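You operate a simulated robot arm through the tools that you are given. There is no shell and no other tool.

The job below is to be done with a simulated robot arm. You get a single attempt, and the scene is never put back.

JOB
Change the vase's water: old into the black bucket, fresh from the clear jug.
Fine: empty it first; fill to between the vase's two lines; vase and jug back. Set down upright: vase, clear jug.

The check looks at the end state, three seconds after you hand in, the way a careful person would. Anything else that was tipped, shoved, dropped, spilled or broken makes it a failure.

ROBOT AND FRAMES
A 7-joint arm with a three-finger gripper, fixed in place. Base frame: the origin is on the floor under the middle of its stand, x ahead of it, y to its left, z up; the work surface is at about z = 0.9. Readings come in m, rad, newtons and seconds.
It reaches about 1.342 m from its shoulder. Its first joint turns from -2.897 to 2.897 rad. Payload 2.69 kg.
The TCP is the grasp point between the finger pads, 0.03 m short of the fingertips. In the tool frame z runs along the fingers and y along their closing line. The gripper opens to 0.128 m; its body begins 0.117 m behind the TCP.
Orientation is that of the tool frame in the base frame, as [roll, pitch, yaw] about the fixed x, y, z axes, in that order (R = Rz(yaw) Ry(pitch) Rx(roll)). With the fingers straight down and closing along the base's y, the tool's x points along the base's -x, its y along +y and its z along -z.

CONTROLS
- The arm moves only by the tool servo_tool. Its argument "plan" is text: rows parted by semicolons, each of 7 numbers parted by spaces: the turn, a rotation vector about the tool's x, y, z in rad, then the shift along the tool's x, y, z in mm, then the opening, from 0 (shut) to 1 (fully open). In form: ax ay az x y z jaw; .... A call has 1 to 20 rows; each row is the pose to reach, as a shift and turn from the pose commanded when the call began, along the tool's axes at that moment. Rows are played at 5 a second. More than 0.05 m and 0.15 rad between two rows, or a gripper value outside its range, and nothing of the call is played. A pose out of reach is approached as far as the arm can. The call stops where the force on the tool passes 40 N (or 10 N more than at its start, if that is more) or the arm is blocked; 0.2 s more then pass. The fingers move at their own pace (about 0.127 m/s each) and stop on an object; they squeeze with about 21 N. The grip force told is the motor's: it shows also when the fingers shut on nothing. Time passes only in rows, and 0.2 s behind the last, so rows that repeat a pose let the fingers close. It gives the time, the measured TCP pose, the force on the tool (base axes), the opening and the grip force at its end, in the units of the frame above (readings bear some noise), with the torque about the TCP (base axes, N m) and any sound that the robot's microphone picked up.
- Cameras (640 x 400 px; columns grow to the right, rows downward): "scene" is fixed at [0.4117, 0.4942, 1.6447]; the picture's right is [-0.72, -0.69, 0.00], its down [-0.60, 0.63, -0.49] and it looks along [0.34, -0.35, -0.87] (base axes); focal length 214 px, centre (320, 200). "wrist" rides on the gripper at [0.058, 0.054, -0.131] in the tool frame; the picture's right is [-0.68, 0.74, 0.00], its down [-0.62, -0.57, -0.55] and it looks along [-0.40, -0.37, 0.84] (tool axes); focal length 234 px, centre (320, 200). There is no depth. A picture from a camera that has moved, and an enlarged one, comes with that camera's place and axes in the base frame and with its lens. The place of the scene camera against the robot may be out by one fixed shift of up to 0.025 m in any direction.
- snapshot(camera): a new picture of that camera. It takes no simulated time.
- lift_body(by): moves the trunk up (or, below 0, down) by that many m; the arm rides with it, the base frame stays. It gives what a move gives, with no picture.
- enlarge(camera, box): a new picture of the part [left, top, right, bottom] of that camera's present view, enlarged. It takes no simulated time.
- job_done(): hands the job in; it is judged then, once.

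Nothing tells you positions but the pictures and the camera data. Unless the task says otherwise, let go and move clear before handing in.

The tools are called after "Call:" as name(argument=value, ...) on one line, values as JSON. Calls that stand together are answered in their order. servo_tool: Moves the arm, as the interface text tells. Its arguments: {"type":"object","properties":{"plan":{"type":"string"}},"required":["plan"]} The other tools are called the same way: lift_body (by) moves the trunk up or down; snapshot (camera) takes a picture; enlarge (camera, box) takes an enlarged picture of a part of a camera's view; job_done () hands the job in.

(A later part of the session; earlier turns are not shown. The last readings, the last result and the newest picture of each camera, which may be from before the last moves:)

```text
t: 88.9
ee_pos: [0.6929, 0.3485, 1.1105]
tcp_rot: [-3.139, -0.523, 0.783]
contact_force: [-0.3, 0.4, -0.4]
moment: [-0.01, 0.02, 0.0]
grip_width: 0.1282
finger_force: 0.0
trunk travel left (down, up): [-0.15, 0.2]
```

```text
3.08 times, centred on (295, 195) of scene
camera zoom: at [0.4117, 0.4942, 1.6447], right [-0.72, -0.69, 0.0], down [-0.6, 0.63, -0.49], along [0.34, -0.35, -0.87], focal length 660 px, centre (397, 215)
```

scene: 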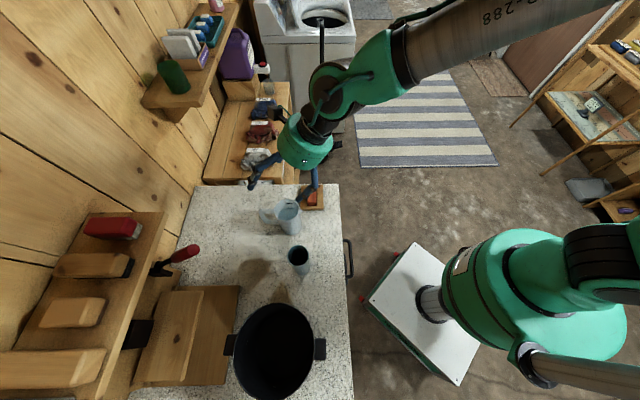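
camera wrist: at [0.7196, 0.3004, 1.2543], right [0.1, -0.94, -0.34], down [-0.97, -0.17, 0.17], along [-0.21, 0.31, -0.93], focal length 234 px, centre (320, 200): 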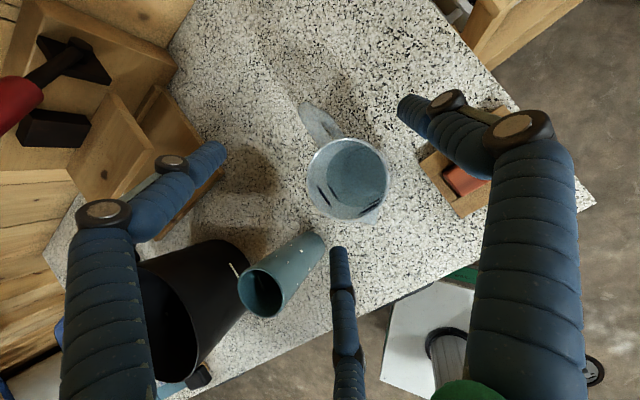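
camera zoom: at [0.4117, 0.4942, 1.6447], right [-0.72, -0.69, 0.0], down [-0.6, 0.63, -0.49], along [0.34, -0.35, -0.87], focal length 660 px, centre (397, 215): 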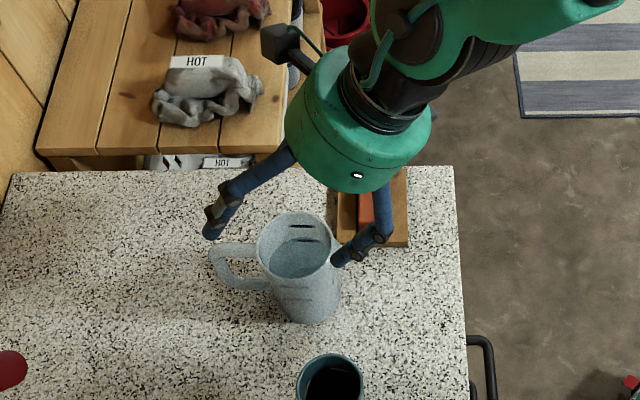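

Clearance looks fine but the leaning finger tips pass within several millimetres of the jug wall, so I'll bias the hand slightly left and descend slowly to the grip height.

Call:
servo_tool(plan="0 0 0 -1 -5.5 0 1; 0 0 0 -9 -5.5 14.5 1; 0 0 0 -17 -5.5 28.5 1; 0 0 0 -25 -5.5 42 1; 0 0 0 -33 -5.5 55 1; 0 0 0 -38 -5.5 63 1; 0 0 0 -38 -5.5 63 1")

Call:
snapshot(camera="wrist")

Call:
enlarge(camera="scene", box=[220, 130, 370, 260])

```text
t: 90.5
ee_pos: [0.6891, 0.3498, 1.0389]
tcp_rot: [-3.139, -0.524, 0.783]
contact_force: [0.1, -0.8, -0.4]
moment: [-0.01, -0.02, 0.05]
grip_width: 0.1279
finger_force: 0.1
trunk travel left (down, up): [-0.15, 0.2]
```

```text
taken
camera wrist: at [0.715, 0.303, 1.1819], right [0.1, -0.94, -0.34], down [-0.97, -0.17, 0.17], along [-0.21, 0.31, -0.93], focal length 234 px, centre (320, 200)
```

wrist: 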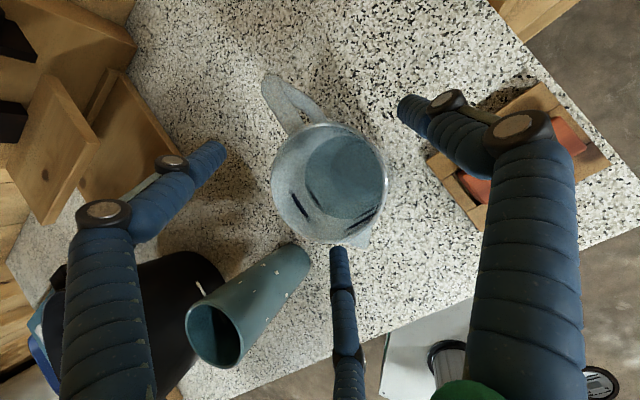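

```text
3.08 times, centred on (295, 195) of scene
camera zoom: at [0.4117, 0.4942, 1.6447], right [-0.72, -0.69, 0.0], down [-0.6, 0.63, -0.49], along [0.34, -0.35, -0.87], focal length 660 px, centre (397, 215)
```

zoom: 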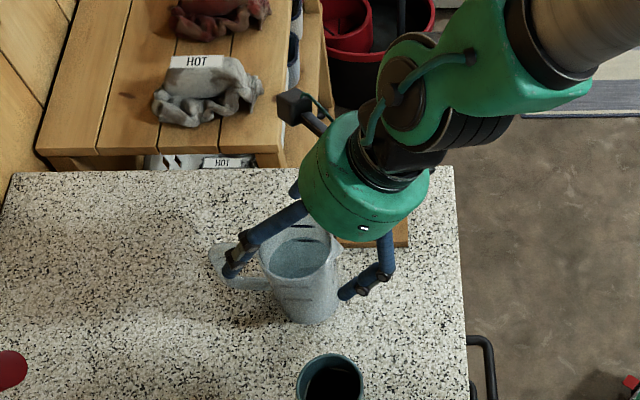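

Call:
servo_tool(plan="0 0 0 -5 0 8.7 1; 0 0 0 -10 0 17.3 1; 0 0 0 -15 0 26 1; 0 0 0 -19.5 0 33.8 1; 0 0 0 -19.5 3 33.8 1; 0 0 0 -19.5 5 33.8 1")

Call:
snapshot(camera="wrist")

Call:
enlarge(camera="scene", box=[240, 150, 350, 250])

```text
t: 91.9
ee_pos: [0.6928, 0.3495, 0.9976]
tcp_rot: [-3.14, -0.525, 0.784]
contact_force: [-0.1, 0.9, 0.3]
moment: [0.03, -0.02, -0.01]
grip_width: 0.128
finger_force: 0.0
trunk travel left (down, up): [-0.15, 0.2]
```

```text
taken
camera wrist: at [0.7189, 0.3005, 1.1411], right [0.1, -0.94, -0.34], down [-0.97, -0.17, 0.17], along [-0.21, 0.31, -0.93], focal length 234 px, centre (320, 200)
```

wrist: 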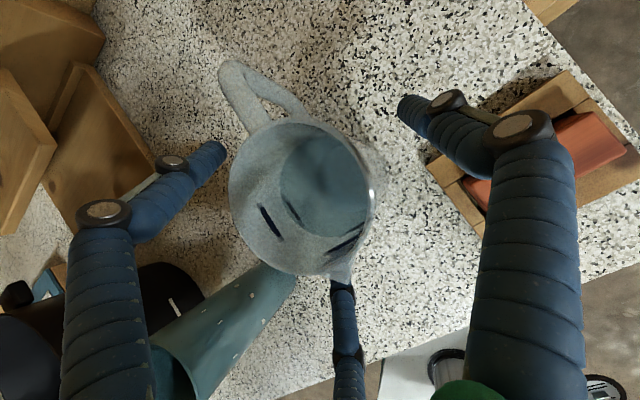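

```text
4.00 times, centred on (295, 200) of scene
camera zoom: at [0.4117, 0.4942, 1.6447], right [-0.72, -0.69, 0.0], down [-0.6, 0.63, -0.49], along [0.34, -0.35, -0.87], focal length 858 px, centre (420, 200)
```

zoom: 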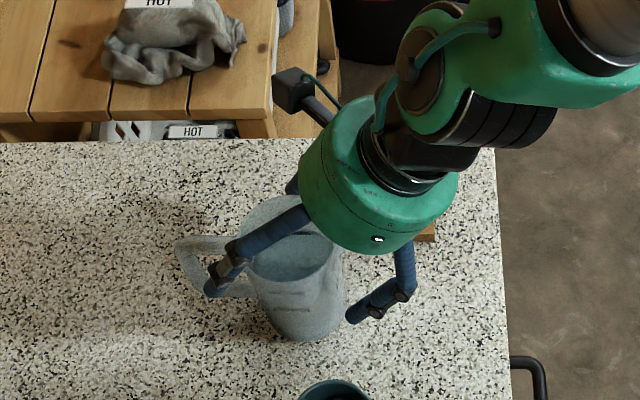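

The fingers surround the jug with nothing touching. Closing slowly now.

Call:
servo_tool(plan="0 0 0 0 3 0 0.9; 0 0 0 0 3 0 0.85; 0 0 0 0 3 0 0.8; 0 0 0 0 3 0 0.77; 0 0 0 0 3 0 0.74; 0 0 0 0 3 0 0.72; 0 0 0 0 3 0 0.7; 0 0 0 0 3 0 0.68; 0 0 0 0 3 0 0.66; 0 0 0 0 3 0 0.64; 0 0 0 0 3 0 0.62; 0 0 0 0 3 0 0.6; 0 0 0 0 3 0 0.58; 0 0 0 0 3 0 0.55; 0 0 0 0 3 0 0.5; 0 0 0 0 3 0 0.4; 0 0 0 0 3 0 0.2; 0 0 0 0 3 0 0; 0 0 0 0 3 0 0; 0 0 0 0 3 0 0")

Call:
snapshot(camera="wrist")

Call:
enlarge(camera="scene", box=[240, 150, 350, 250])

```text
t: 96.1
ee_pos: [0.6953, 0.346, 0.9989]
tcp_rot: [-3.14, -0.524, 0.784]
contact_force: [-1.7, 0.0, 6.7]
moment: [-0.04, 0.67, 0.02]
grip_width: 0.0899
finger_force: 20.9
trunk travel left (down, up): [-0.15, 0.2]
```

```text
taken
camera wrist: at [0.7219, 0.2985, 1.1411], right [0.1, -0.94, -0.34], down [-0.97, -0.17, 0.17], along [-0.21, 0.31, -0.93], focal length 234 px, centre (320, 200)
```

wrist: 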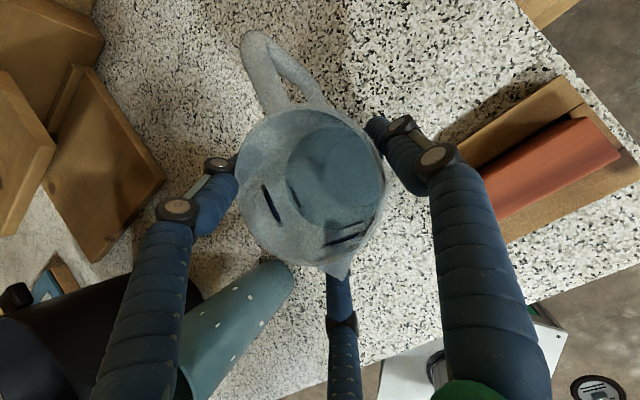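

```text
4.00 times, centred on (295, 200) of scene
camera zoom: at [0.4117, 0.4942, 1.6447], right [-0.72, -0.69, 0.0], down [-0.6, 0.63, -0.49], along [0.34, -0.35, -0.87], focal length 858 px, centre (420, 200)
```

zoom: 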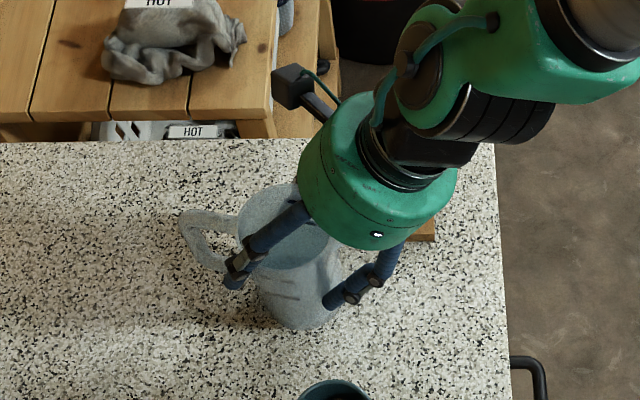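

Gripped at 0.090 m, but the jug seems to have shifted or tilted slightly and the tool feels about 7 N upward. I'll look closely before lifting.

Call:
enlarge(camera="wrist", box=[200, 10, 440, 300])

Call:
enlarge(camera="scene", box=[265, 185, 335, 245])

```text
1.38 times, centred on (320, 155) of wrist
camera zoom: at [0.7219, 0.2985, 1.1411], right [0.1, -0.94, -0.34], down [-0.97, -0.17, 0.17], along [-0.21, 0.31, -0.93], focal length 323 px, centre (320, 262)
```

zoom: 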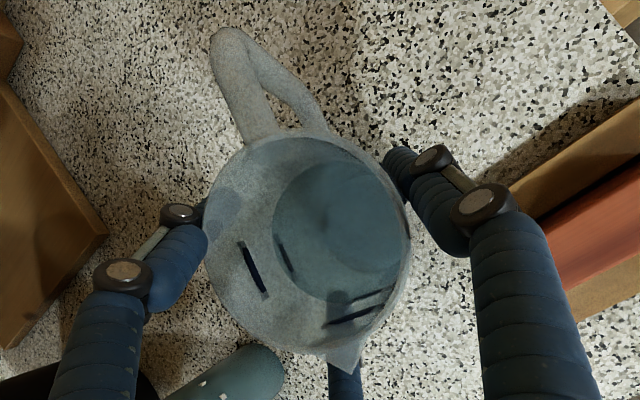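

```text
6.67 times, centred on (300, 215) of scene
camera zoom: at [0.4117, 0.4942, 1.6447], right [-0.72, -0.69, 0.0], down [-0.6, 0.63, -0.49], along [0.34, -0.35, -0.87], focal length 1430 px, centre (453, 100)
```

zoom: 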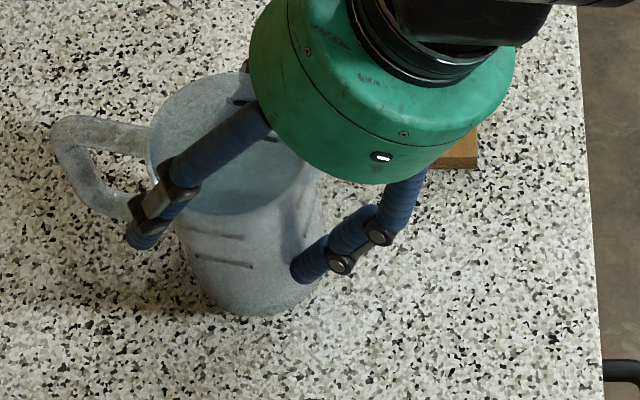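

The jug leans only about 3° toward its handle in the grip. I'll lift a couple of centimetres slowly and recheck.

Call:
servo_tool(plan="0 0 0 1 0 -1.7 0; 0 0 0 2.5 0 -4.3 0; 0 0 0 5 0 -8.7 0; 0 0 0 7.5 0 -13 0; 0 0 0 10 0 -17.3 0; 0 0 0 10 0 -17.3 0; 0 0 0 10 0 -17.3 0")

Call:
snapshot(camera="wrist")

Call:
enlarge(camera="scene", box=[265, 180, 335, 240])

```text
t: 97.7
ee_pos: [0.6946, 0.3467, 1.018]
tcp_rot: [-3.139, -0.522, 0.782]
contact_force: [0.1, 0.5, -4.2]
moment: [-0.04, 0.1, 0.05]
grip_width: 0.0857
finger_force: 21.3
trunk travel left (down, up): [-0.15, 0.2]
```

```text
taken
camera wrist: at [0.7213, 0.2979, 1.1609], right [0.1, -0.94, -0.34], down [-0.97, -0.17, 0.17], along [-0.22, 0.31, -0.93], focal length 234 px, centre (320, 200)
```

wrist: 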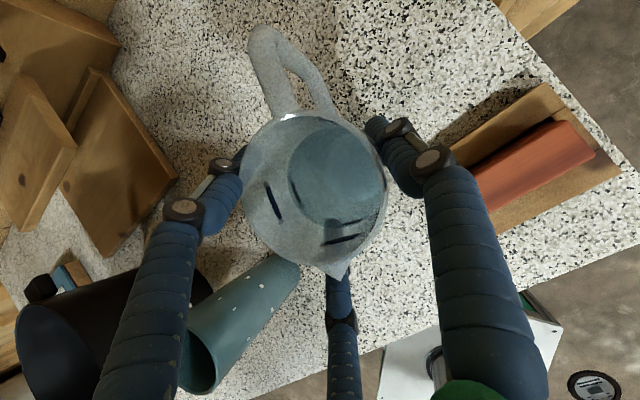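

```text
6.67 times, centred on (300, 210) of scene
camera zoom: at [0.4117, 0.4942, 1.6447], right [-0.72, -0.69, 0.0], down [-0.6, 0.63, -0.49], along [0.34, -0.35, -0.87], focal length 1430 px, centre (453, 133)
```

zoom: 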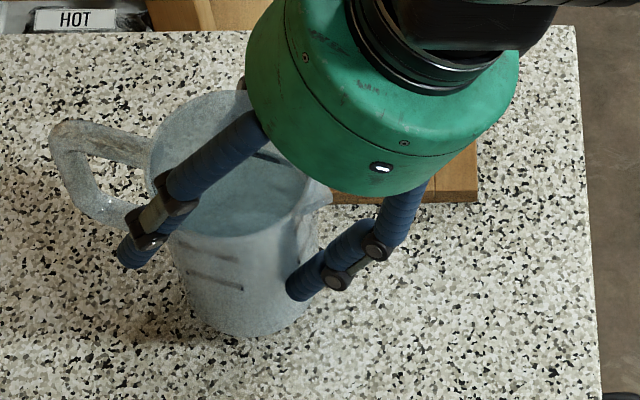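

The jug is up, but it settled roughly 1 cm lower in the fingers. I'll hold for two seconds and compare, to see whether it keeps slipping.

Call:
servo_tool(plan="0 0 0 0 0 0 0; 0 0 0 0 0 0 0; 0 0 0 0 0 0 0; 0 0 0 0 0 0 0; 0 0 0 0 0 0 0; 0 0 0 0 0 0 0; 0 0 0 0 0 0 0; 0 0 0 0 0 0 0; 0 0 0 0 0 0 0; 0 0 0 0 0 0 0")

Call:
snapshot(camera="wrist")

Call:
enlarge(camera="scene", box=[265, 180, 335, 240])

```text
t: 99.9
ee_pos: [0.6944, 0.3459, 1.018]
tcp_rot: [-3.14, -0.523, 0.784]
contact_force: [0.0, -0.5, -4.5]
moment: [-0.05, 0.12, -0.02]
grip_width: 0.0856
finger_force: 20.4
trunk travel left (down, up): [-0.15, 0.2]
```

```text
taken
camera wrist: at [0.7213, 0.2979, 1.1609], right [0.1, -0.94, -0.34], down [-0.97, -0.17, 0.17], along [-0.22, 0.31, -0.93], focal length 234 px, centre (320, 200)
```

wrist: 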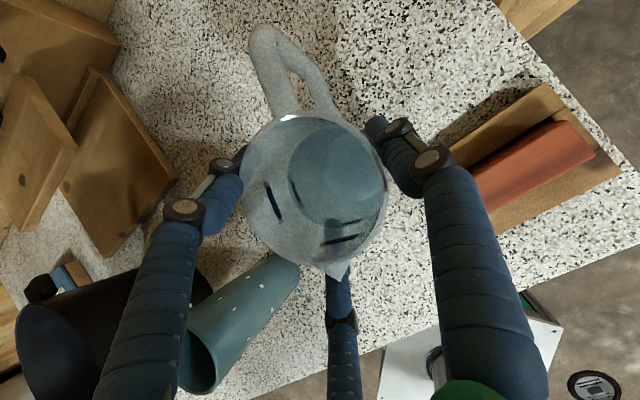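

```text
6.67 times, centred on (300, 210) of scene
camera zoom: at [0.4117, 0.4942, 1.6447], right [-0.72, -0.69, 0.0], down [-0.6, 0.63, -0.49], along [0.34, -0.35, -0.87], focal length 1430 px, centre (453, 133)
```

zoom: 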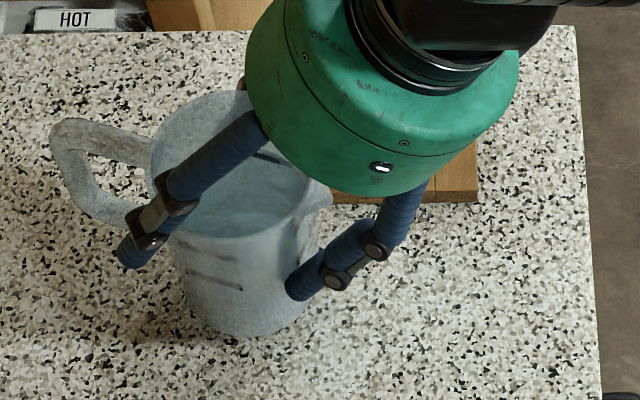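

No further slip in two seconds, so the grip is stable. I'll raise the jug, level its 4° lean, and move it to just right of the vase, keeping it higher than the vase rim once tilted.

Call:
servo_tool(plan="0 0.01 0 2 0 -3.5 0; 0 0.02 0 6 0 -10.4 0; 0 0.03 0 12 0 -20.8 0; 0 0.04 0 20 0 -34.6 0; 0 0.05 0 29 0 -50.2 0; 0 0.06 0 38 0 -65.8 0; 0 0.07 0 46 0 -79.7 0; 0 0.07 0 52 0 -90 0; 0 0.07 0 56 0 -97 0; 0 0.07 0 54.5 -2.5 -98 0; 0 0.07 0 50 -10 -100 0; 0 0.07 0 44 -21 -103.5 0; 0 0.07 0 37 -33 -107.5 0; 0 0.07 0 30 -45 -111.5 0; 0 0.07 0 25 -54 -115 0; 0 0.07 0 22 -59 -116.5 0; 0 0.07 0 21.4 -60 -117 0; 0 0.07 0 21.4 -60 -117 0")

Call:
snapshot(camera="wrist")

Call:
snapshot(camera="scene")

```text
t: 103.7
ee_pos: [0.6235, 0.3616, 1.1301]
tcp_rot: [-3.14, -0.593, 0.784]
contact_force: [0.5, 0.3, -3.9]
moment: [-0.04, 0.09, -0.01]
grip_width: 0.0849
finger_force: 21.2
trunk travel left (down, up): [-0.15, 0.2]
```

```text
taken
camera wrist: at [0.6434, 0.3058, 1.2719], right [0.12, -0.92, -0.38], down [-0.98, -0.18, 0.11], along [-0.17, 0.36, -0.92], focal length 234 px, centre (320, 200)
```

wrist: 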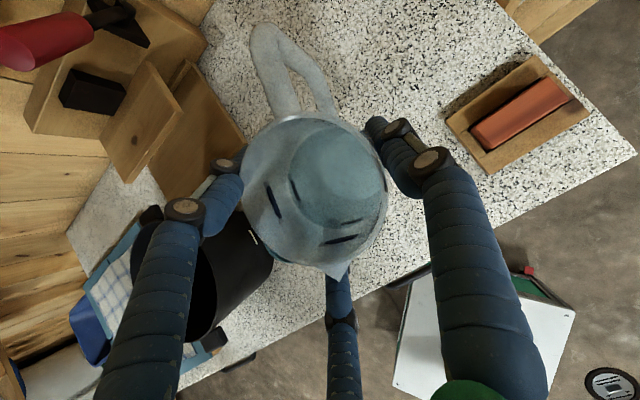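

```text
taken
```

scene: 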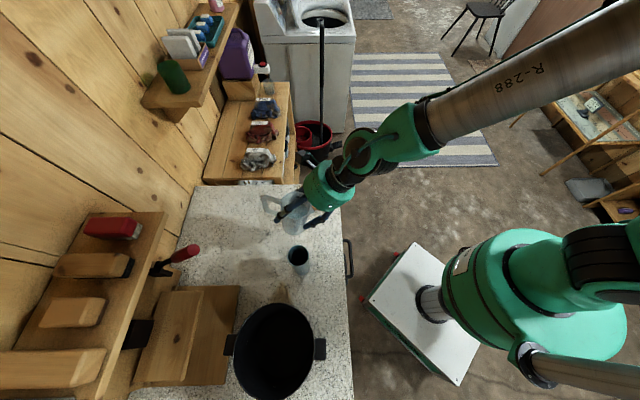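

Pose reached, jug steady, vase visible from the scene camera. Now I start rolling the jug left in place; up to about 35° nothing should pour yet.

Call:
servo_tool(plan="-0.0415 0 -0.028 0 0 0 0; -0.0829 0 -0.0559 0 0 0 0; -0.1244 0 -0.0839 0 0 0 0; -0.1658 0 -0.1118 0 0 0 0; -0.2073 0 -0.1398 0 0 0 0; -0.2487 0 -0.1677 0 0 0 0; -0.2902 0 -0.1957 0 0 0 0; -0.3316 0 -0.2236 0 0 0 0; -0.3316 0 -0.2236 0 0 0 0")

Call:
snapshot(camera="wrist")

Call:
enlarge(camera="scene", box=[230, 160, 380, 300])

```text
t: 105.7
ee_pos: [0.6232, 0.3619, 1.1314]
tcp_rot: [2.668, -0.539, 1.043]
contact_force: [-0.4, 1.2, -3.9]
moment: [-0.04, 0.14, -0.04]
grip_width: 0.0847
finger_force: 20.4
out of reach, approached as far as the arm can: row 4, 5, 6, 7
trunk travel left (down, up): [-0.15, 0.2]
```

```text
taken
camera wrist: at [0.6002, 0.3479, 1.2827], right [0.19, -0.98, -0.06], down [-0.98, -0.18, -0.12], along [0.11, 0.08, -0.99], focal length 234 px, centre (320, 200)
```

wrist: 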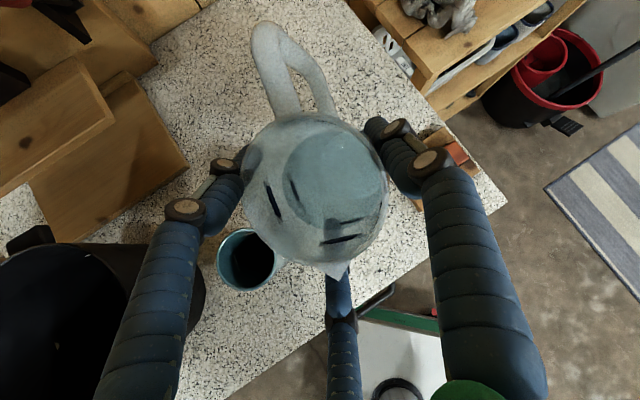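

```text
2.86 times, centred on (305, 230) of scene
camera zoom: at [0.4117, 0.4942, 1.6447], right [-0.72, -0.69, 0.0], down [-0.6, 0.63, -0.49], along [0.34, -0.35, -0.87], focal length 613 px, centre (363, 114)
```

zoom: 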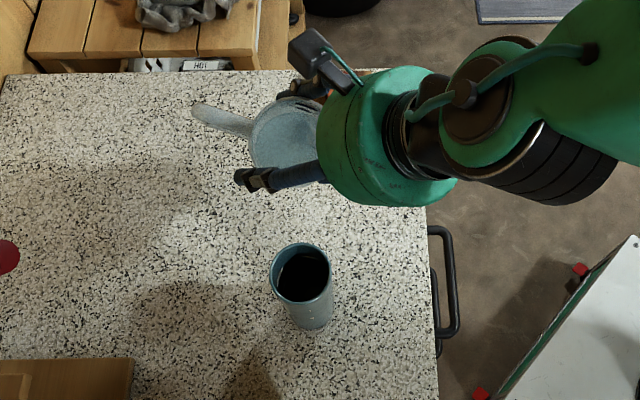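

The roll to about 23° was reached after a brief awkward stretch. Continuing in small increments.

Call:
servo_tool(plan="-0.0415 0 -0.028 0 0 0 0; -0.0829 0 -0.0559 0 0 0 0; -0.1244 0 -0.0839 0 0 0 0; -0.1658 0 -0.1118 0 0 0 0; -0.2073 0 -0.1398 0 0 0 0; -0.2073 0 -0.1398 0 0 0 0")

Call:
snapshot(camera="wrist")

Call:
enlarge(camera="scene", box=[230, 160, 380, 300])

```text
t: 107.1
ee_pos: [0.6244, 0.3623, 1.13]
tcp_rot: [2.399, -0.461, 1.169]
contact_force: [-0.2, 0.4, -4.5]
moment: [0.02, 0.19, -0.01]
grip_width: 0.0844
finger_force: 21.7
trunk travel left (down, up): [-0.15, 0.2]
```

```text
taken
camera wrist: at [0.576, 0.3747, 1.276], right [0.18, -0.97, 0.14], down [-0.94, -0.21, -0.25], along [0.28, -0.09, -0.96], focal length 234 px, centre (320, 200)
```

wrist: 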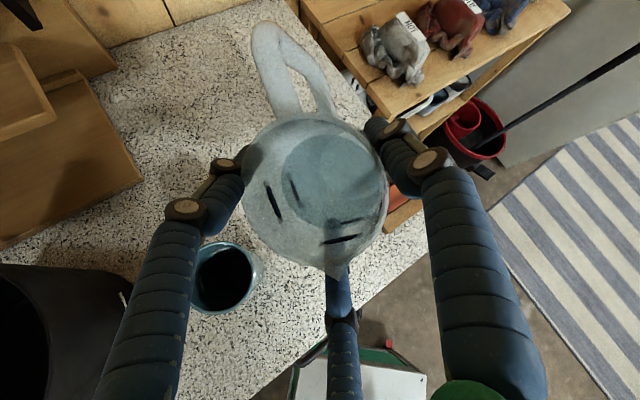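

```text
2.86 times, centred on (305, 230) of scene
camera zoom: at [0.4117, 0.4942, 1.6447], right [-0.72, -0.69, 0.0], down [-0.6, 0.63, -0.49], along [0.34, -0.35, -0.87], focal length 613 px, centre (363, 114)
```

zoom: 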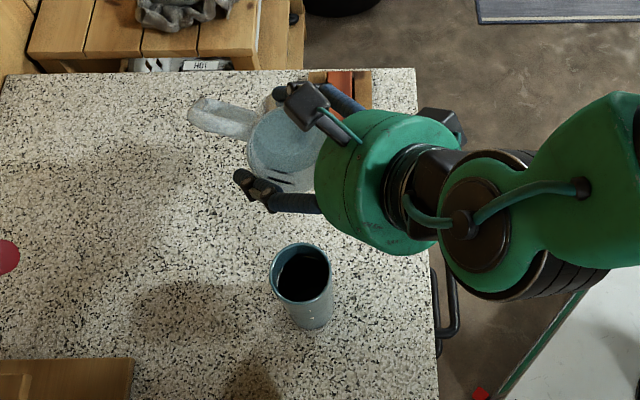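

I'll zoom in on the jug's water surface and the vase to judge the liquid state before tilting further.

Call:
enlarge(camera="wrist", box=[230, 100, 400, 290])

Call:
enlarge(camera="wrist", box=[185, 235, 270, 320])

Call:
enlarge(camera="scene", box=[270, 170, 330, 230])

```text
2.11 times, centred on (315, 195) of wrist
camera zoom: at [0.576, 0.3747, 1.276], right [0.18, -0.97, 0.14], down [-0.94, -0.21, -0.25], along [0.28, -0.09, -0.96], focal length 493 px, centre (330, 210)
```

zoom: 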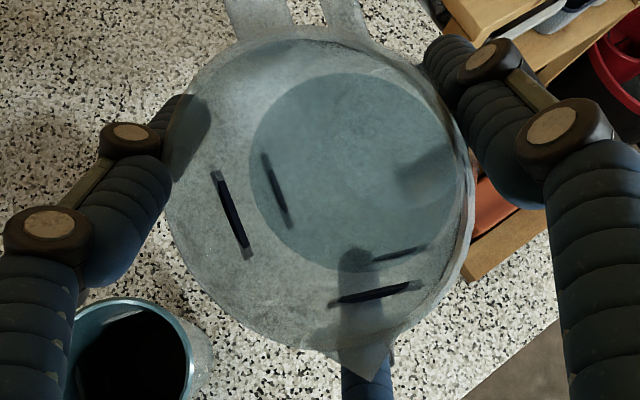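

```text
4.71 times, centred on (228, 278) of wrist
camera zoom: at [0.576, 0.3747, 1.276], right [0.18, -0.97, 0.14], down [-0.94, -0.21, -0.25], along [0.28, -0.09, -0.96], focal length 1102 px, centre (755, -165)
```

zoom: 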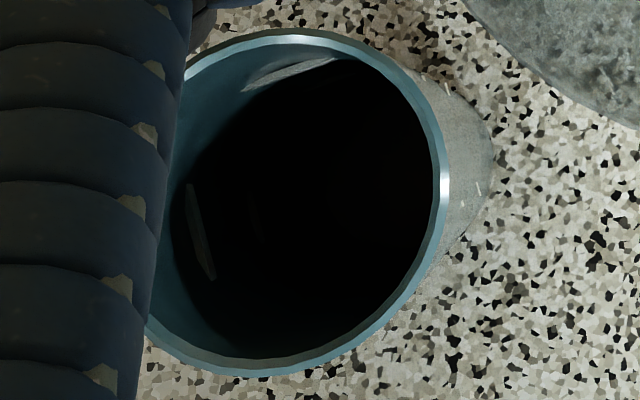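

```text
6.67 times, centred on (300, 200) of scene
camera zoom: at [0.4117, 0.4942, 1.6447], right [-0.72, -0.69, 0.0], down [-0.6, 0.63, -0.49], along [0.34, -0.35, -0.87], focal length 1430 px, centre (453, 200)
```

zoom: 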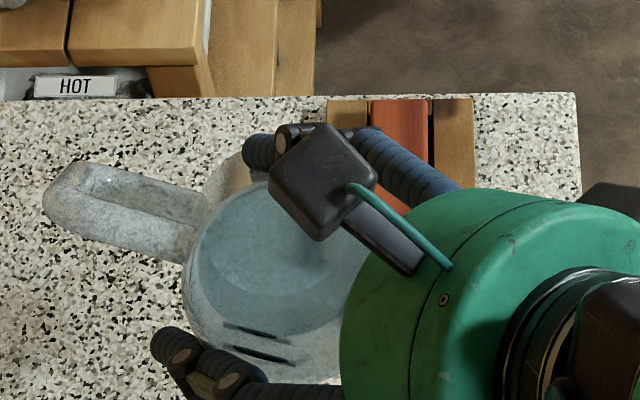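

The liquid is shown as a flat level in the jug, still well below the rim; nothing has poured. I'll shift the jug left so its lower lip is over the vase mouth, about 5 cm above it.

Call:
servo_tool(plan="0 0 0 0.4 -5 -0.9 0; 0 0 0 1.2 -14 -2.4 0; 0 0 0 2.1 -25 -4.3 0; 0 0 0 3 -36 -6.2 0; 0 0 0 3.9 -46 -7.9 0; 0 0 0 4.4 -53 -9.1 0; 0 0 0 4.6 -54.9 -9.4 0; 0 0 0 4.6 -54.9 -9.4 0")

Call:
snapshot(camera="wrist")

Call:
enlarge(camera="scene", box=[230, 180, 380, 300])

```text
t: 108.9
ee_pos: [0.5871, 0.3957, 1.1051]
tcp_rot: [2.402, -0.461, 1.171]
contact_force: [0.2, -0.5, -4.3]
moment: [0.0, 0.22, -0.01]
grip_width: 0.0843
finger_force: 21.1
trunk travel left (down, up): [-0.15, 0.2]
```

```text
taken
camera wrist: at [0.5389, 0.4084, 1.2505], right [0.18, -0.97, 0.14], down [-0.94, -0.21, -0.25], along [0.28, -0.09, -0.96], focal length 234 px, centre (320, 200)
```

wrist: 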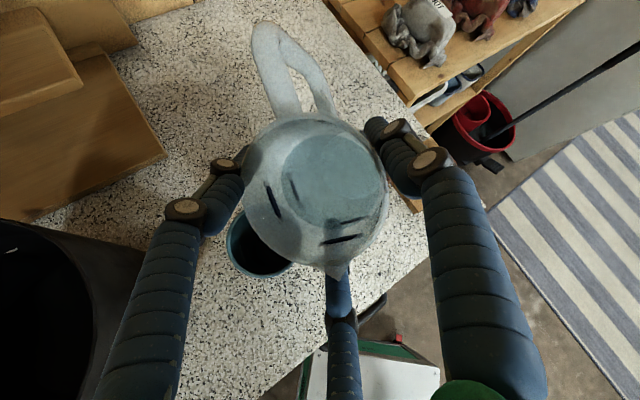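

```text
3.33 times, centred on (305, 240) of scene
camera zoom: at [0.4117, 0.4942, 1.6447], right [-0.72, -0.69, 0.0], down [-0.6, 0.63, -0.49], along [0.34, -0.35, -0.87], focal length 715 px, centre (370, 67)
```

zoom: 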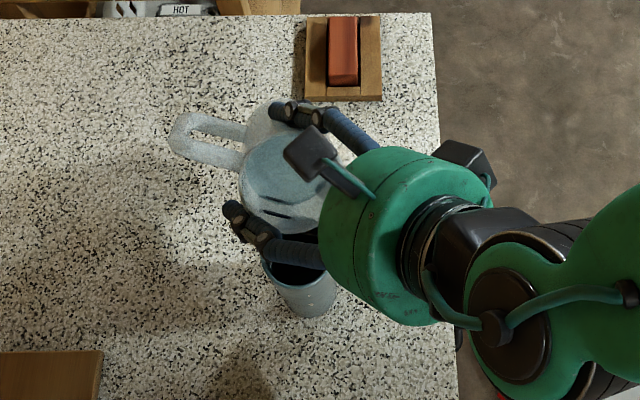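

The lip is now about 6 mm right of the vase centre and 6 cm above its rim. I'll roll on slowly to about 46° and check.

Call:
servo_tool(plan="-0.0249 0 -0.0168 0 0 0 0; -0.0497 0 -0.0335 0 0 0 0; -0.0746 0 -0.0503 0 0 0 0; -0.0995 0 -0.0671 0 0 0 0; -0.1244 0 -0.0839 0 0 0 0; -0.1244 0 -0.0839 0 0 0 0")

Call:
snapshot(camera="wrist")

Call:
enlarge(camera="scene", box=[260, 190, 340, 270])

```text
t: 110.3
ee_pos: [0.5866, 0.3956, 1.1051]
tcp_rot: [2.25, -0.399, 1.234]
contact_force: [0.1, -0.5, -5.0]
moment: [0.04, 0.18, -0.03]
grip_width: 0.0842
finger_force: 21.2
trunk travel left (down, up): [-0.15, 0.2]
```

```text
taken
camera wrist: at [0.5238, 0.4238, 1.243], right [0.16, -0.95, 0.27], down [-0.91, -0.24, -0.33], along [0.38, -0.19, -0.91], focal length 234 px, centre (320, 200)
```

wrist: 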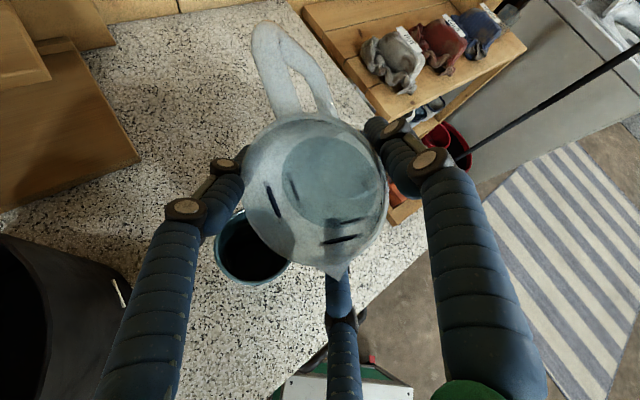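

```text
5.00 times, centred on (300, 230) of scene
camera zoom: at [0.4117, 0.4942, 1.6447], right [-0.72, -0.69, 0.0], down [-0.6, 0.63, -0.49], along [0.34, -0.35, -0.87], focal length 1072 px, centre (420, 50)
```

zoom: 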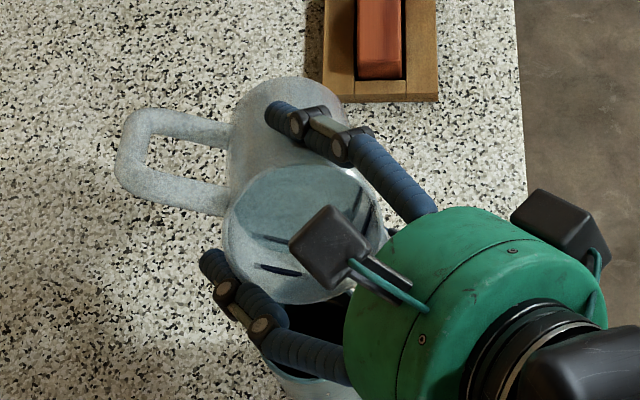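

Lip still centred over the mouth. Rolling on to 54° with a 4 mm nudge left.

Call:
servo_tool(plan="-0.0415 0 -0.028 0.8 -1.4 -1.2 0; -0.0829 0 -0.0559 1.6 -2.8 -2.4 0; -0.1244 0 -0.0839 1.6 -2.8 -2.4 0; -0.1244 0 -0.0839 1.6 -2.8 -2.4 0")

Call:
snapshot(camera="wrist")

Call:
enlarge(camera="wrist", box=[200, 110, 400, 300])

```text
t: 111.3
ee_pos: [0.5852, 0.398, 1.1062]
tcp_rot: [2.106, -0.331, 1.285]
contact_force: [1.2, 0.1, -4.1]
moment: [0.02, 0.17, 0.02]
grip_width: 0.0843
finger_force: 20.6
trunk travel left (down, up): [-0.15, 0.2]
```

```text
taken
camera wrist: at [0.5073, 0.4409, 1.2322], right [0.12, -0.92, 0.38], down [-0.87, -0.28, -0.4], along [0.47, -0.28, -0.84], focal length 234 px, centre (320, 200)
```

wrist: 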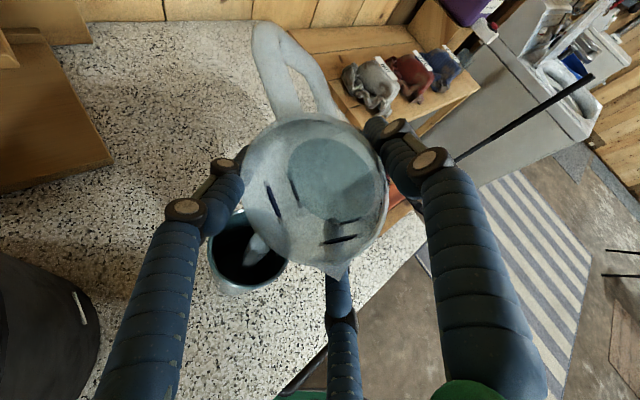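

```text
2.11 times, centred on (300, 205) of wrist
camera zoom: at [0.5073, 0.4409, 1.2322], right [0.12, -0.92, 0.38], down [-0.87, -0.28, -0.4], along [0.47, -0.28, -0.84], focal length 493 px, centre (362, 190)
```

zoom: 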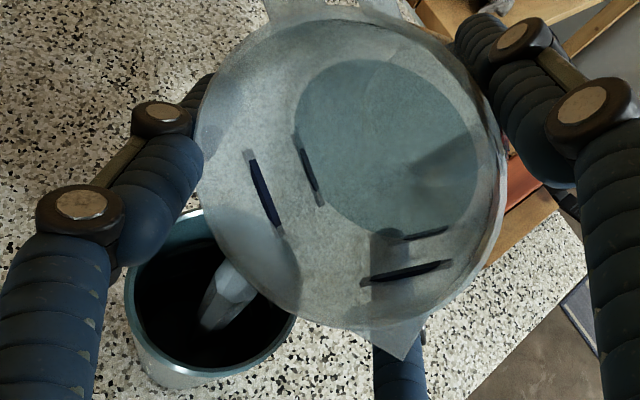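

Water is streaming cleanly into the vase, and the jug level has already dropped a good deal. I'll tilt back promptly to stop the flow and measure.

Call:
servo_tool(plan="0.1161 0 0.0783 0 0 0 0; 0.2322 0 0.1566 0 0 0 0; 0.2322 0 0.1566 0 0 0 0")

Call:
snapshot(camera="wrist")

Call:
enlarge(camera="wrist", box=[200, 110, 400, 300])

Call:
enlarge(camera="scene", box=[260, 190, 340, 270])

```text
t: 112.1
ee_pos: [0.5842, 0.3972, 1.1057]
tcp_rot: [2.383, -0.451, 1.181]
contact_force: [-0.2, -0.2, -3.5]
moment: [0.04, 0.18, 0.06]
grip_width: 0.0842
finger_force: 21.0
trunk travel left (down, up): [-0.15, 0.2]
```

```text
taken
camera wrist: at [0.534, 0.4131, 1.2502], right [0.18, -0.97, 0.16], down [-0.94, -0.21, -0.26], along [0.29, -0.1, -0.95], focal length 234 px, centre (320, 200)
```

wrist: 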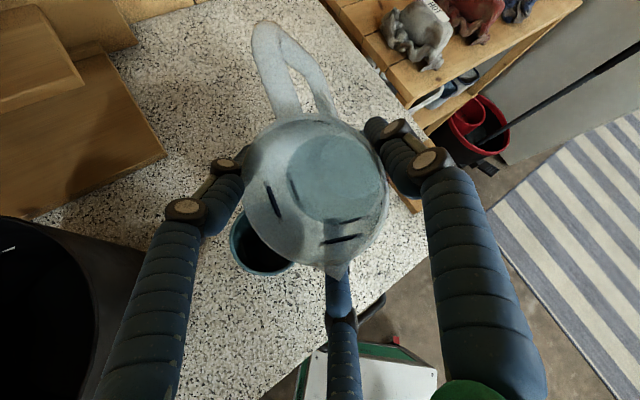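

```text
2.11 times, centred on (300, 205) of wrist
camera zoom: at [0.534, 0.4131, 1.2502], right [0.18, -0.97, 0.16], down [-0.94, -0.21, -0.26], along [0.29, -0.1, -0.95], focal length 493 px, centre (362, 190)
```

zoom: 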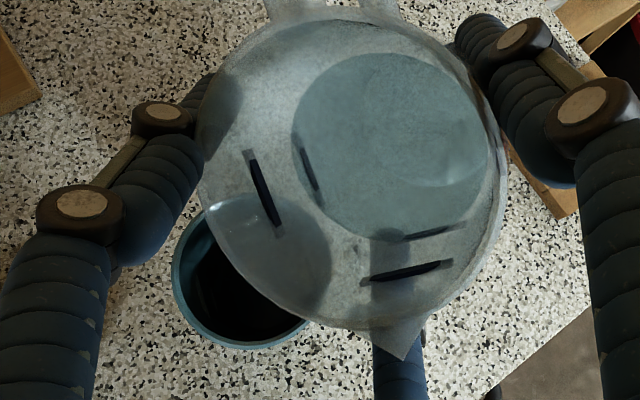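

```text
5.00 times, centred on (300, 230) of scene
camera zoom: at [0.4117, 0.4942, 1.6447], right [-0.72, -0.69, 0.0], down [-0.6, 0.63, -0.49], along [0.34, -0.35, -0.87], focal length 1072 px, centre (420, 50)
```

zoom: 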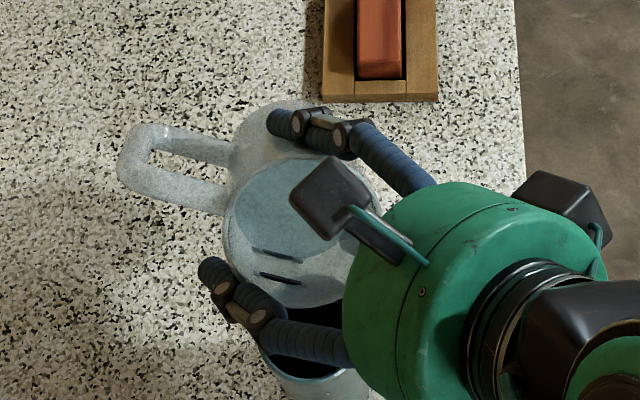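

The flow has stopped. I'll move the jug right a little to see into the vase and judge the level, reading the weight as I go.

Call:
servo_tool(plan="0 0 0 0 10 0 0; 0 0 0 -1 25 2 0; 0 0 0 -2 40 4 0; 0 0 0 -3 52 6 0; 0 0 0 -3 58 8 0; 0 0 0 -3 58 8 0")

Call:
enlarge(camera="wrist", box=[170, 210, 290, 330])

Call:
enlarge(camera="scene", box=[280, 235, 320, 285])

Call:
enlarge(camera="wrist", box=[230, 100, 400, 290])

```text
t: 113.5
ee_pos: [0.6211, 0.364, 1.1337]
tcp_rot: [2.381, -0.452, 1.179]
contact_force: [-0.5, -1.4, -3.2]
moment: [0.04, 0.16, 0.01]
grip_width: 0.0842
finger_force: 21.3
trunk travel left (down, up): [-0.15, 0.2]
```

```text
3.33 times, centred on (230, 270) of wrist
camera zoom: at [0.571, 0.3792, 1.2784], right [0.18, -0.97, 0.16], down [-0.94, -0.21, -0.26], along [0.29, -0.1, -0.95], focal length 781 px, centre (620, -33)
```

zoom: 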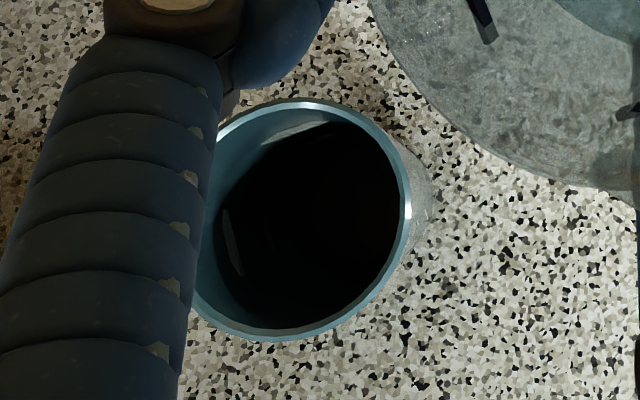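

```text
8.00 times, centred on (300, 260) of scene
camera zoom: at [0.4117, 0.4942, 1.6447], right [-0.72, -0.69, 0.0], down [-0.6, 0.63, -0.49], along [0.34, -0.35, -0.87], focal length 1716 px, centre (480, -280)
```

zoom: 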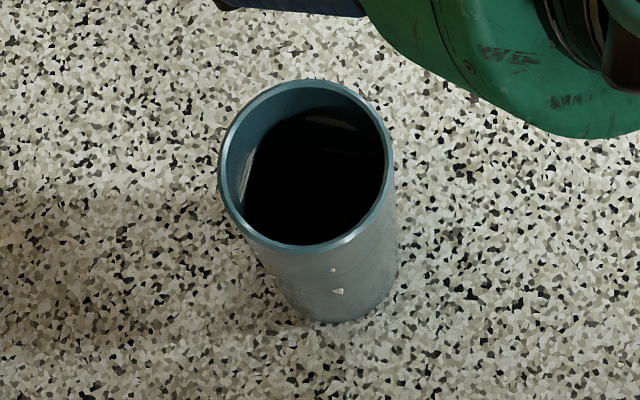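

```text
2.11 times, centred on (315, 195) of wrist
camera zoom: at [0.571, 0.3792, 1.2784], right [0.18, -0.97, 0.16], down [-0.94, -0.21, -0.26], along [0.29, -0.1, -0.95], focal length 493 px, centre (330, 210)
```

zoom: 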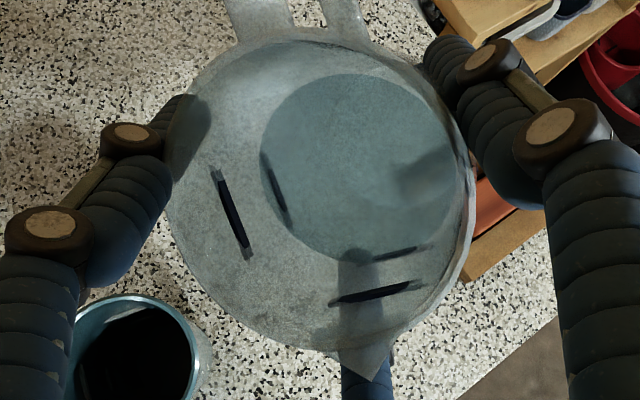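

About 50 mL has gone over so far and no drops are on the counter. I'll zoom hard into the vase to find a way to see the level.

Call:
enlarge(camera="scene", box=[290, 240, 308, 256])

Call:
servo_tool(plan="0 0 0 0 0 0 0; 0 0 0 0 0 0 0")

Call:
servo_tool(plan="0 0 0 0 0 0 0; 0 0 0 0 0 0 0")

Call:
servo_tool(plan="0 0 0 0 0 0 0; 0 0 0 0 0 0 0")

Call:
servo_tool(plan="0 0 0 0 0 0 0; 0 0 0 0 0 0 0")

```text
16.00 times, centred on (299, 248) of scene
camera zoom: at [0.4117, 0.4942, 1.6447], right [-0.72, -0.69, 0.0], down [-0.6, 0.63, -0.49], along [0.34, -0.35, -0.87], focal length 3432 px, centre (656, -568)
```

zoom: 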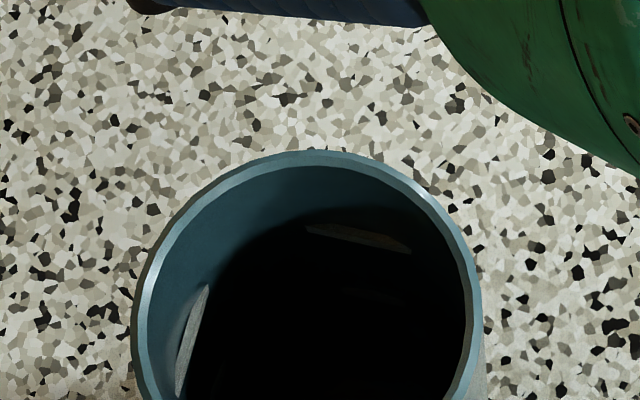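

```text
t: 114.1
ee_pos: [0.622, 0.3643, 1.1333]
tcp_rot: [2.379, -0.454, 1.18]
contact_force: [0.6, 0.7, -4.8]
moment: [0.02, 0.19, 0.03]
grip_width: 0.0841
finger_force: 20.8
trunk travel left (down, up): [-0.15, 0.2]
```

```text
t: 114.7
ee_pos: [0.621, 0.364, 1.1338]
tcp_rot: [2.38, -0.455, 1.18]
contact_force: [0.0, -0.9, -3.7]
moment: [-0.01, 0.22, -0.02]
grip_width: 0.084
finger_force: 20.3
trunk travel left (down, up): [-0.15, 0.2]
```

```text
t: 115.3
ee_pos: [0.622, 0.363, 1.1345]
tcp_rot: [2.381, -0.452, 1.179]
contact_force: [0.1, 0.0, -3.9]
moment: [-0.02, 0.19, -0.03]
grip_width: 0.0838
finger_force: 21.0
trunk travel left (down, up): [-0.15, 0.2]
```

```text
t: 115.9
ee_pos: [0.6214, 0.3653, 1.1329]
tcp_rot: [2.381, -0.455, 1.179]
contact_force: [1.1, -0.2, -3.7]
moment: [0.02, 0.16, 0.0]
grip_width: 0.0839
finger_force: 20.7
trunk travel left (down, up): [-0.15, 0.2]
```

By weight and by the jug's level about 50 mL went over; I need roughly 115 mL more. Moving back over the vase for the second pour.

Call:
servo_tool(plan="0 0 0 0.5 -8 -1 0; 0 0 0 1 -22 -3 0; 0 0 0 2 -37 -5 0; 0 0 0 3 -50 -7 0; 0 0 0 3 -57 -8 0; 0 0 0 3 -58 -8 0; 0 0 0 3 -58 -8 0")

Call:
snapshot(camera="wrist")

```text
t: 117.5
ee_pos: [0.5831, 0.3976, 1.1068]
tcp_rot: [2.382, -0.454, 1.181]
contact_force: [0.0, 0.4, -3.6]
moment: [0.03, 0.17, 0.02]
grip_width: 0.0839
finger_force: 21.3
trunk travel left (down, up): [-0.15, 0.2]
```

```text
taken
camera wrist: at [0.5332, 0.4129, 1.2502], right [0.18, -0.97, 0.16], down [-0.94, -0.21, -0.26], along [0.29, -0.1, -0.95], focal length 234 px, centre (320, 200)
```

wrist: 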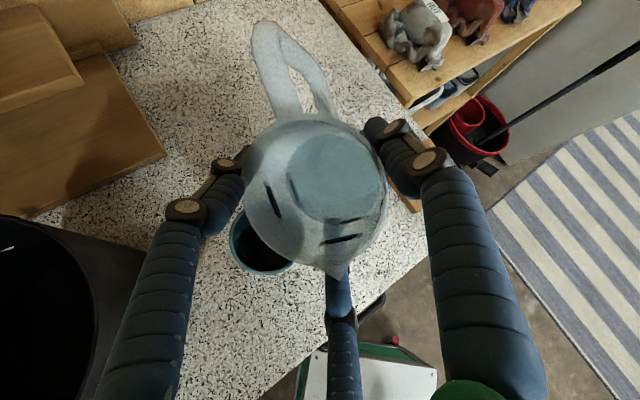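

Call:
servo_tool(plan="-0.0829 0 -0.0559 0 0 0 0; -0.1658 0 -0.1118 0 0 0 0; -0.2321 0 -0.1565 0 0 0 0; -0.2321 0 -0.1565 0 0 0 0")

Call:
enlarge(camera="wrist", box=[200, 110, 400, 300])

```text
t: 118.5
ee_pos: [0.584, 0.3974, 1.105]
tcp_rot: [2.107, -0.329, 1.287]
contact_force: [0.2, 0.7, -3.9]
moment: [0.01, 0.17, -0.05]
grip_width: 0.0839
finger_force: 20.7
trunk travel left (down, up): [-0.15, 0.2]
```

```text
2.11 times, centred on (300, 205) of wrist
camera zoom: at [0.5069, 0.4405, 1.2319], right [0.12, -0.92, 0.38], down [-0.87, -0.28, -0.4], along [0.47, -0.28, -0.84], focal length 493 px, centre (362, 190)
```

zoom: 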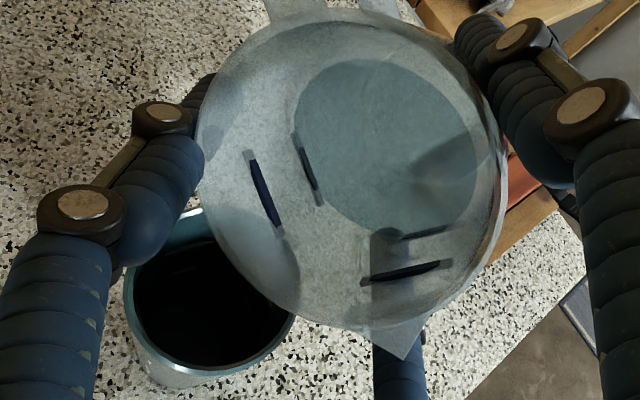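

At 54° the flow had already balanced out, so each extra bit of tilt releases a predictable amount. Tilting a further 4°.

Call:
servo_tool(plan="-0.029 0 -0.0196 0 0 0 0; -0.058 0 -0.0391 0 0 0 0; -0.058 0 -0.0391 0 0 0 0; -0.058 0 -0.0391 0 0 0 0")

Call:
enlarge(camera="wrist", box=[200, 110, 400, 300])

```text
t: 119.5
ee_pos: [0.5842, 0.3981, 1.1057]
tcp_rot: [2.042, -0.296, 1.306]
contact_force: [-0.8, -0.1, -4.0]
moment: [0.04, 0.18, 0.01]
grip_width: 0.0839
finger_force: 21.2
trunk travel left (down, up): [-0.15, 0.2]
```

```text
2.11 times, centred on (300, 205) of wrist
camera zoom: at [0.501, 0.446, 1.2258], right [0.1, -0.9, 0.43], down [-0.85, -0.3, -0.42], along [0.51, -0.32, -0.8], focal length 493 px, centre (362, 190)
```

zoom: 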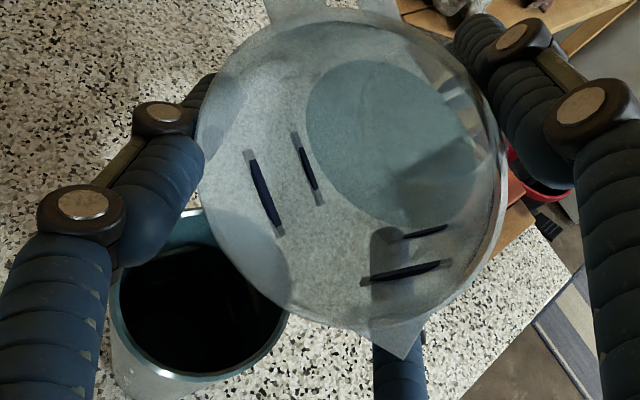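

The jug level dropped again with no stream now. One more small tilt, then I'll roll back and measure.

Call:
servo_tool(plan="-0.0207 0 -0.014 0 -0.7 0 0; -0.0415 0 -0.028 0 -1.5 0 0; -0.0415 0 -0.028 0 -1.5 0 0; -0.0415 0 -0.028 0 -1.5 0 0")

Call:
enlarge(camera="wrist", box=[200, 110, 400, 300])

Call:
servo_tool(plan="0.0829 0 0.0559 0 0 0 0; 0.1658 0 0.1118 0 0 0 0; 0.2487 0 0.1677 0 0 0 0; 0.3316 0 0.2236 0 0 0 0; 0.3316 0 0.2236 0 0 0 0")

Call:
enlarge(camera="wrist", box=[200, 110, 400, 300])

```text
t: 120.5
ee_pos: [0.585, 0.3995, 1.1042]
tcp_rot: [1.998, -0.272, 1.317]
contact_force: [0.3, 0.7, -2.1]
moment: [0.0, 0.19, 0.0]
grip_width: 0.084
finger_force: 21.1
trunk travel left (down, up): [-0.15, 0.2]
```

```text
2.11 times, centred on (300, 205) of wrist
camera zoom: at [0.497, 0.4502, 1.22], right [0.09, -0.88, 0.46], down [-0.84, -0.32, -0.44], along [0.54, -0.35, -0.77], focal length 493 px, centre (362, 190)
```

zoom: 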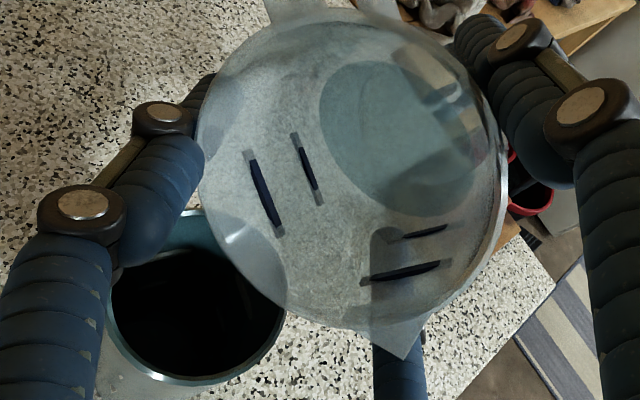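

```text
t: 121.7
ee_pos: [0.5842, 0.3969, 1.1038]
tcp_rot: [2.38, -0.454, 1.179]
contact_force: [0.1, 0.7, -2.5]
moment: [0.02, 0.14, -0.01]
grip_width: 0.0836
finger_force: 20.9
trunk travel left (down, up): [-0.15, 0.2]
```

```text
2.11 times, centred on (300, 205) of wrist
camera zoom: at [0.5339, 0.413, 1.2487], right [0.18, -0.97, 0.16], down [-0.94, -0.21, -0.26], along [0.29, -0.1, -0.95], focal length 493 px, centre (362, 190)
```

zoom: 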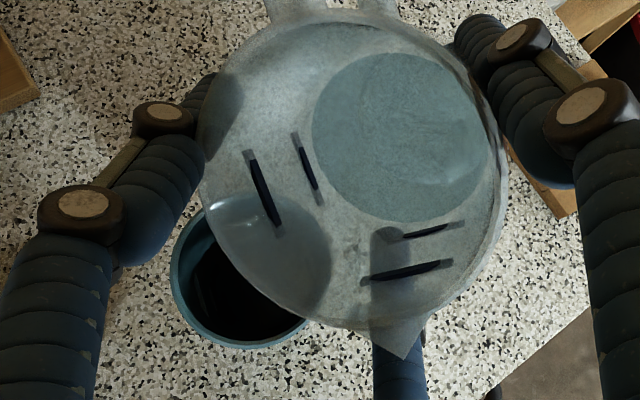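

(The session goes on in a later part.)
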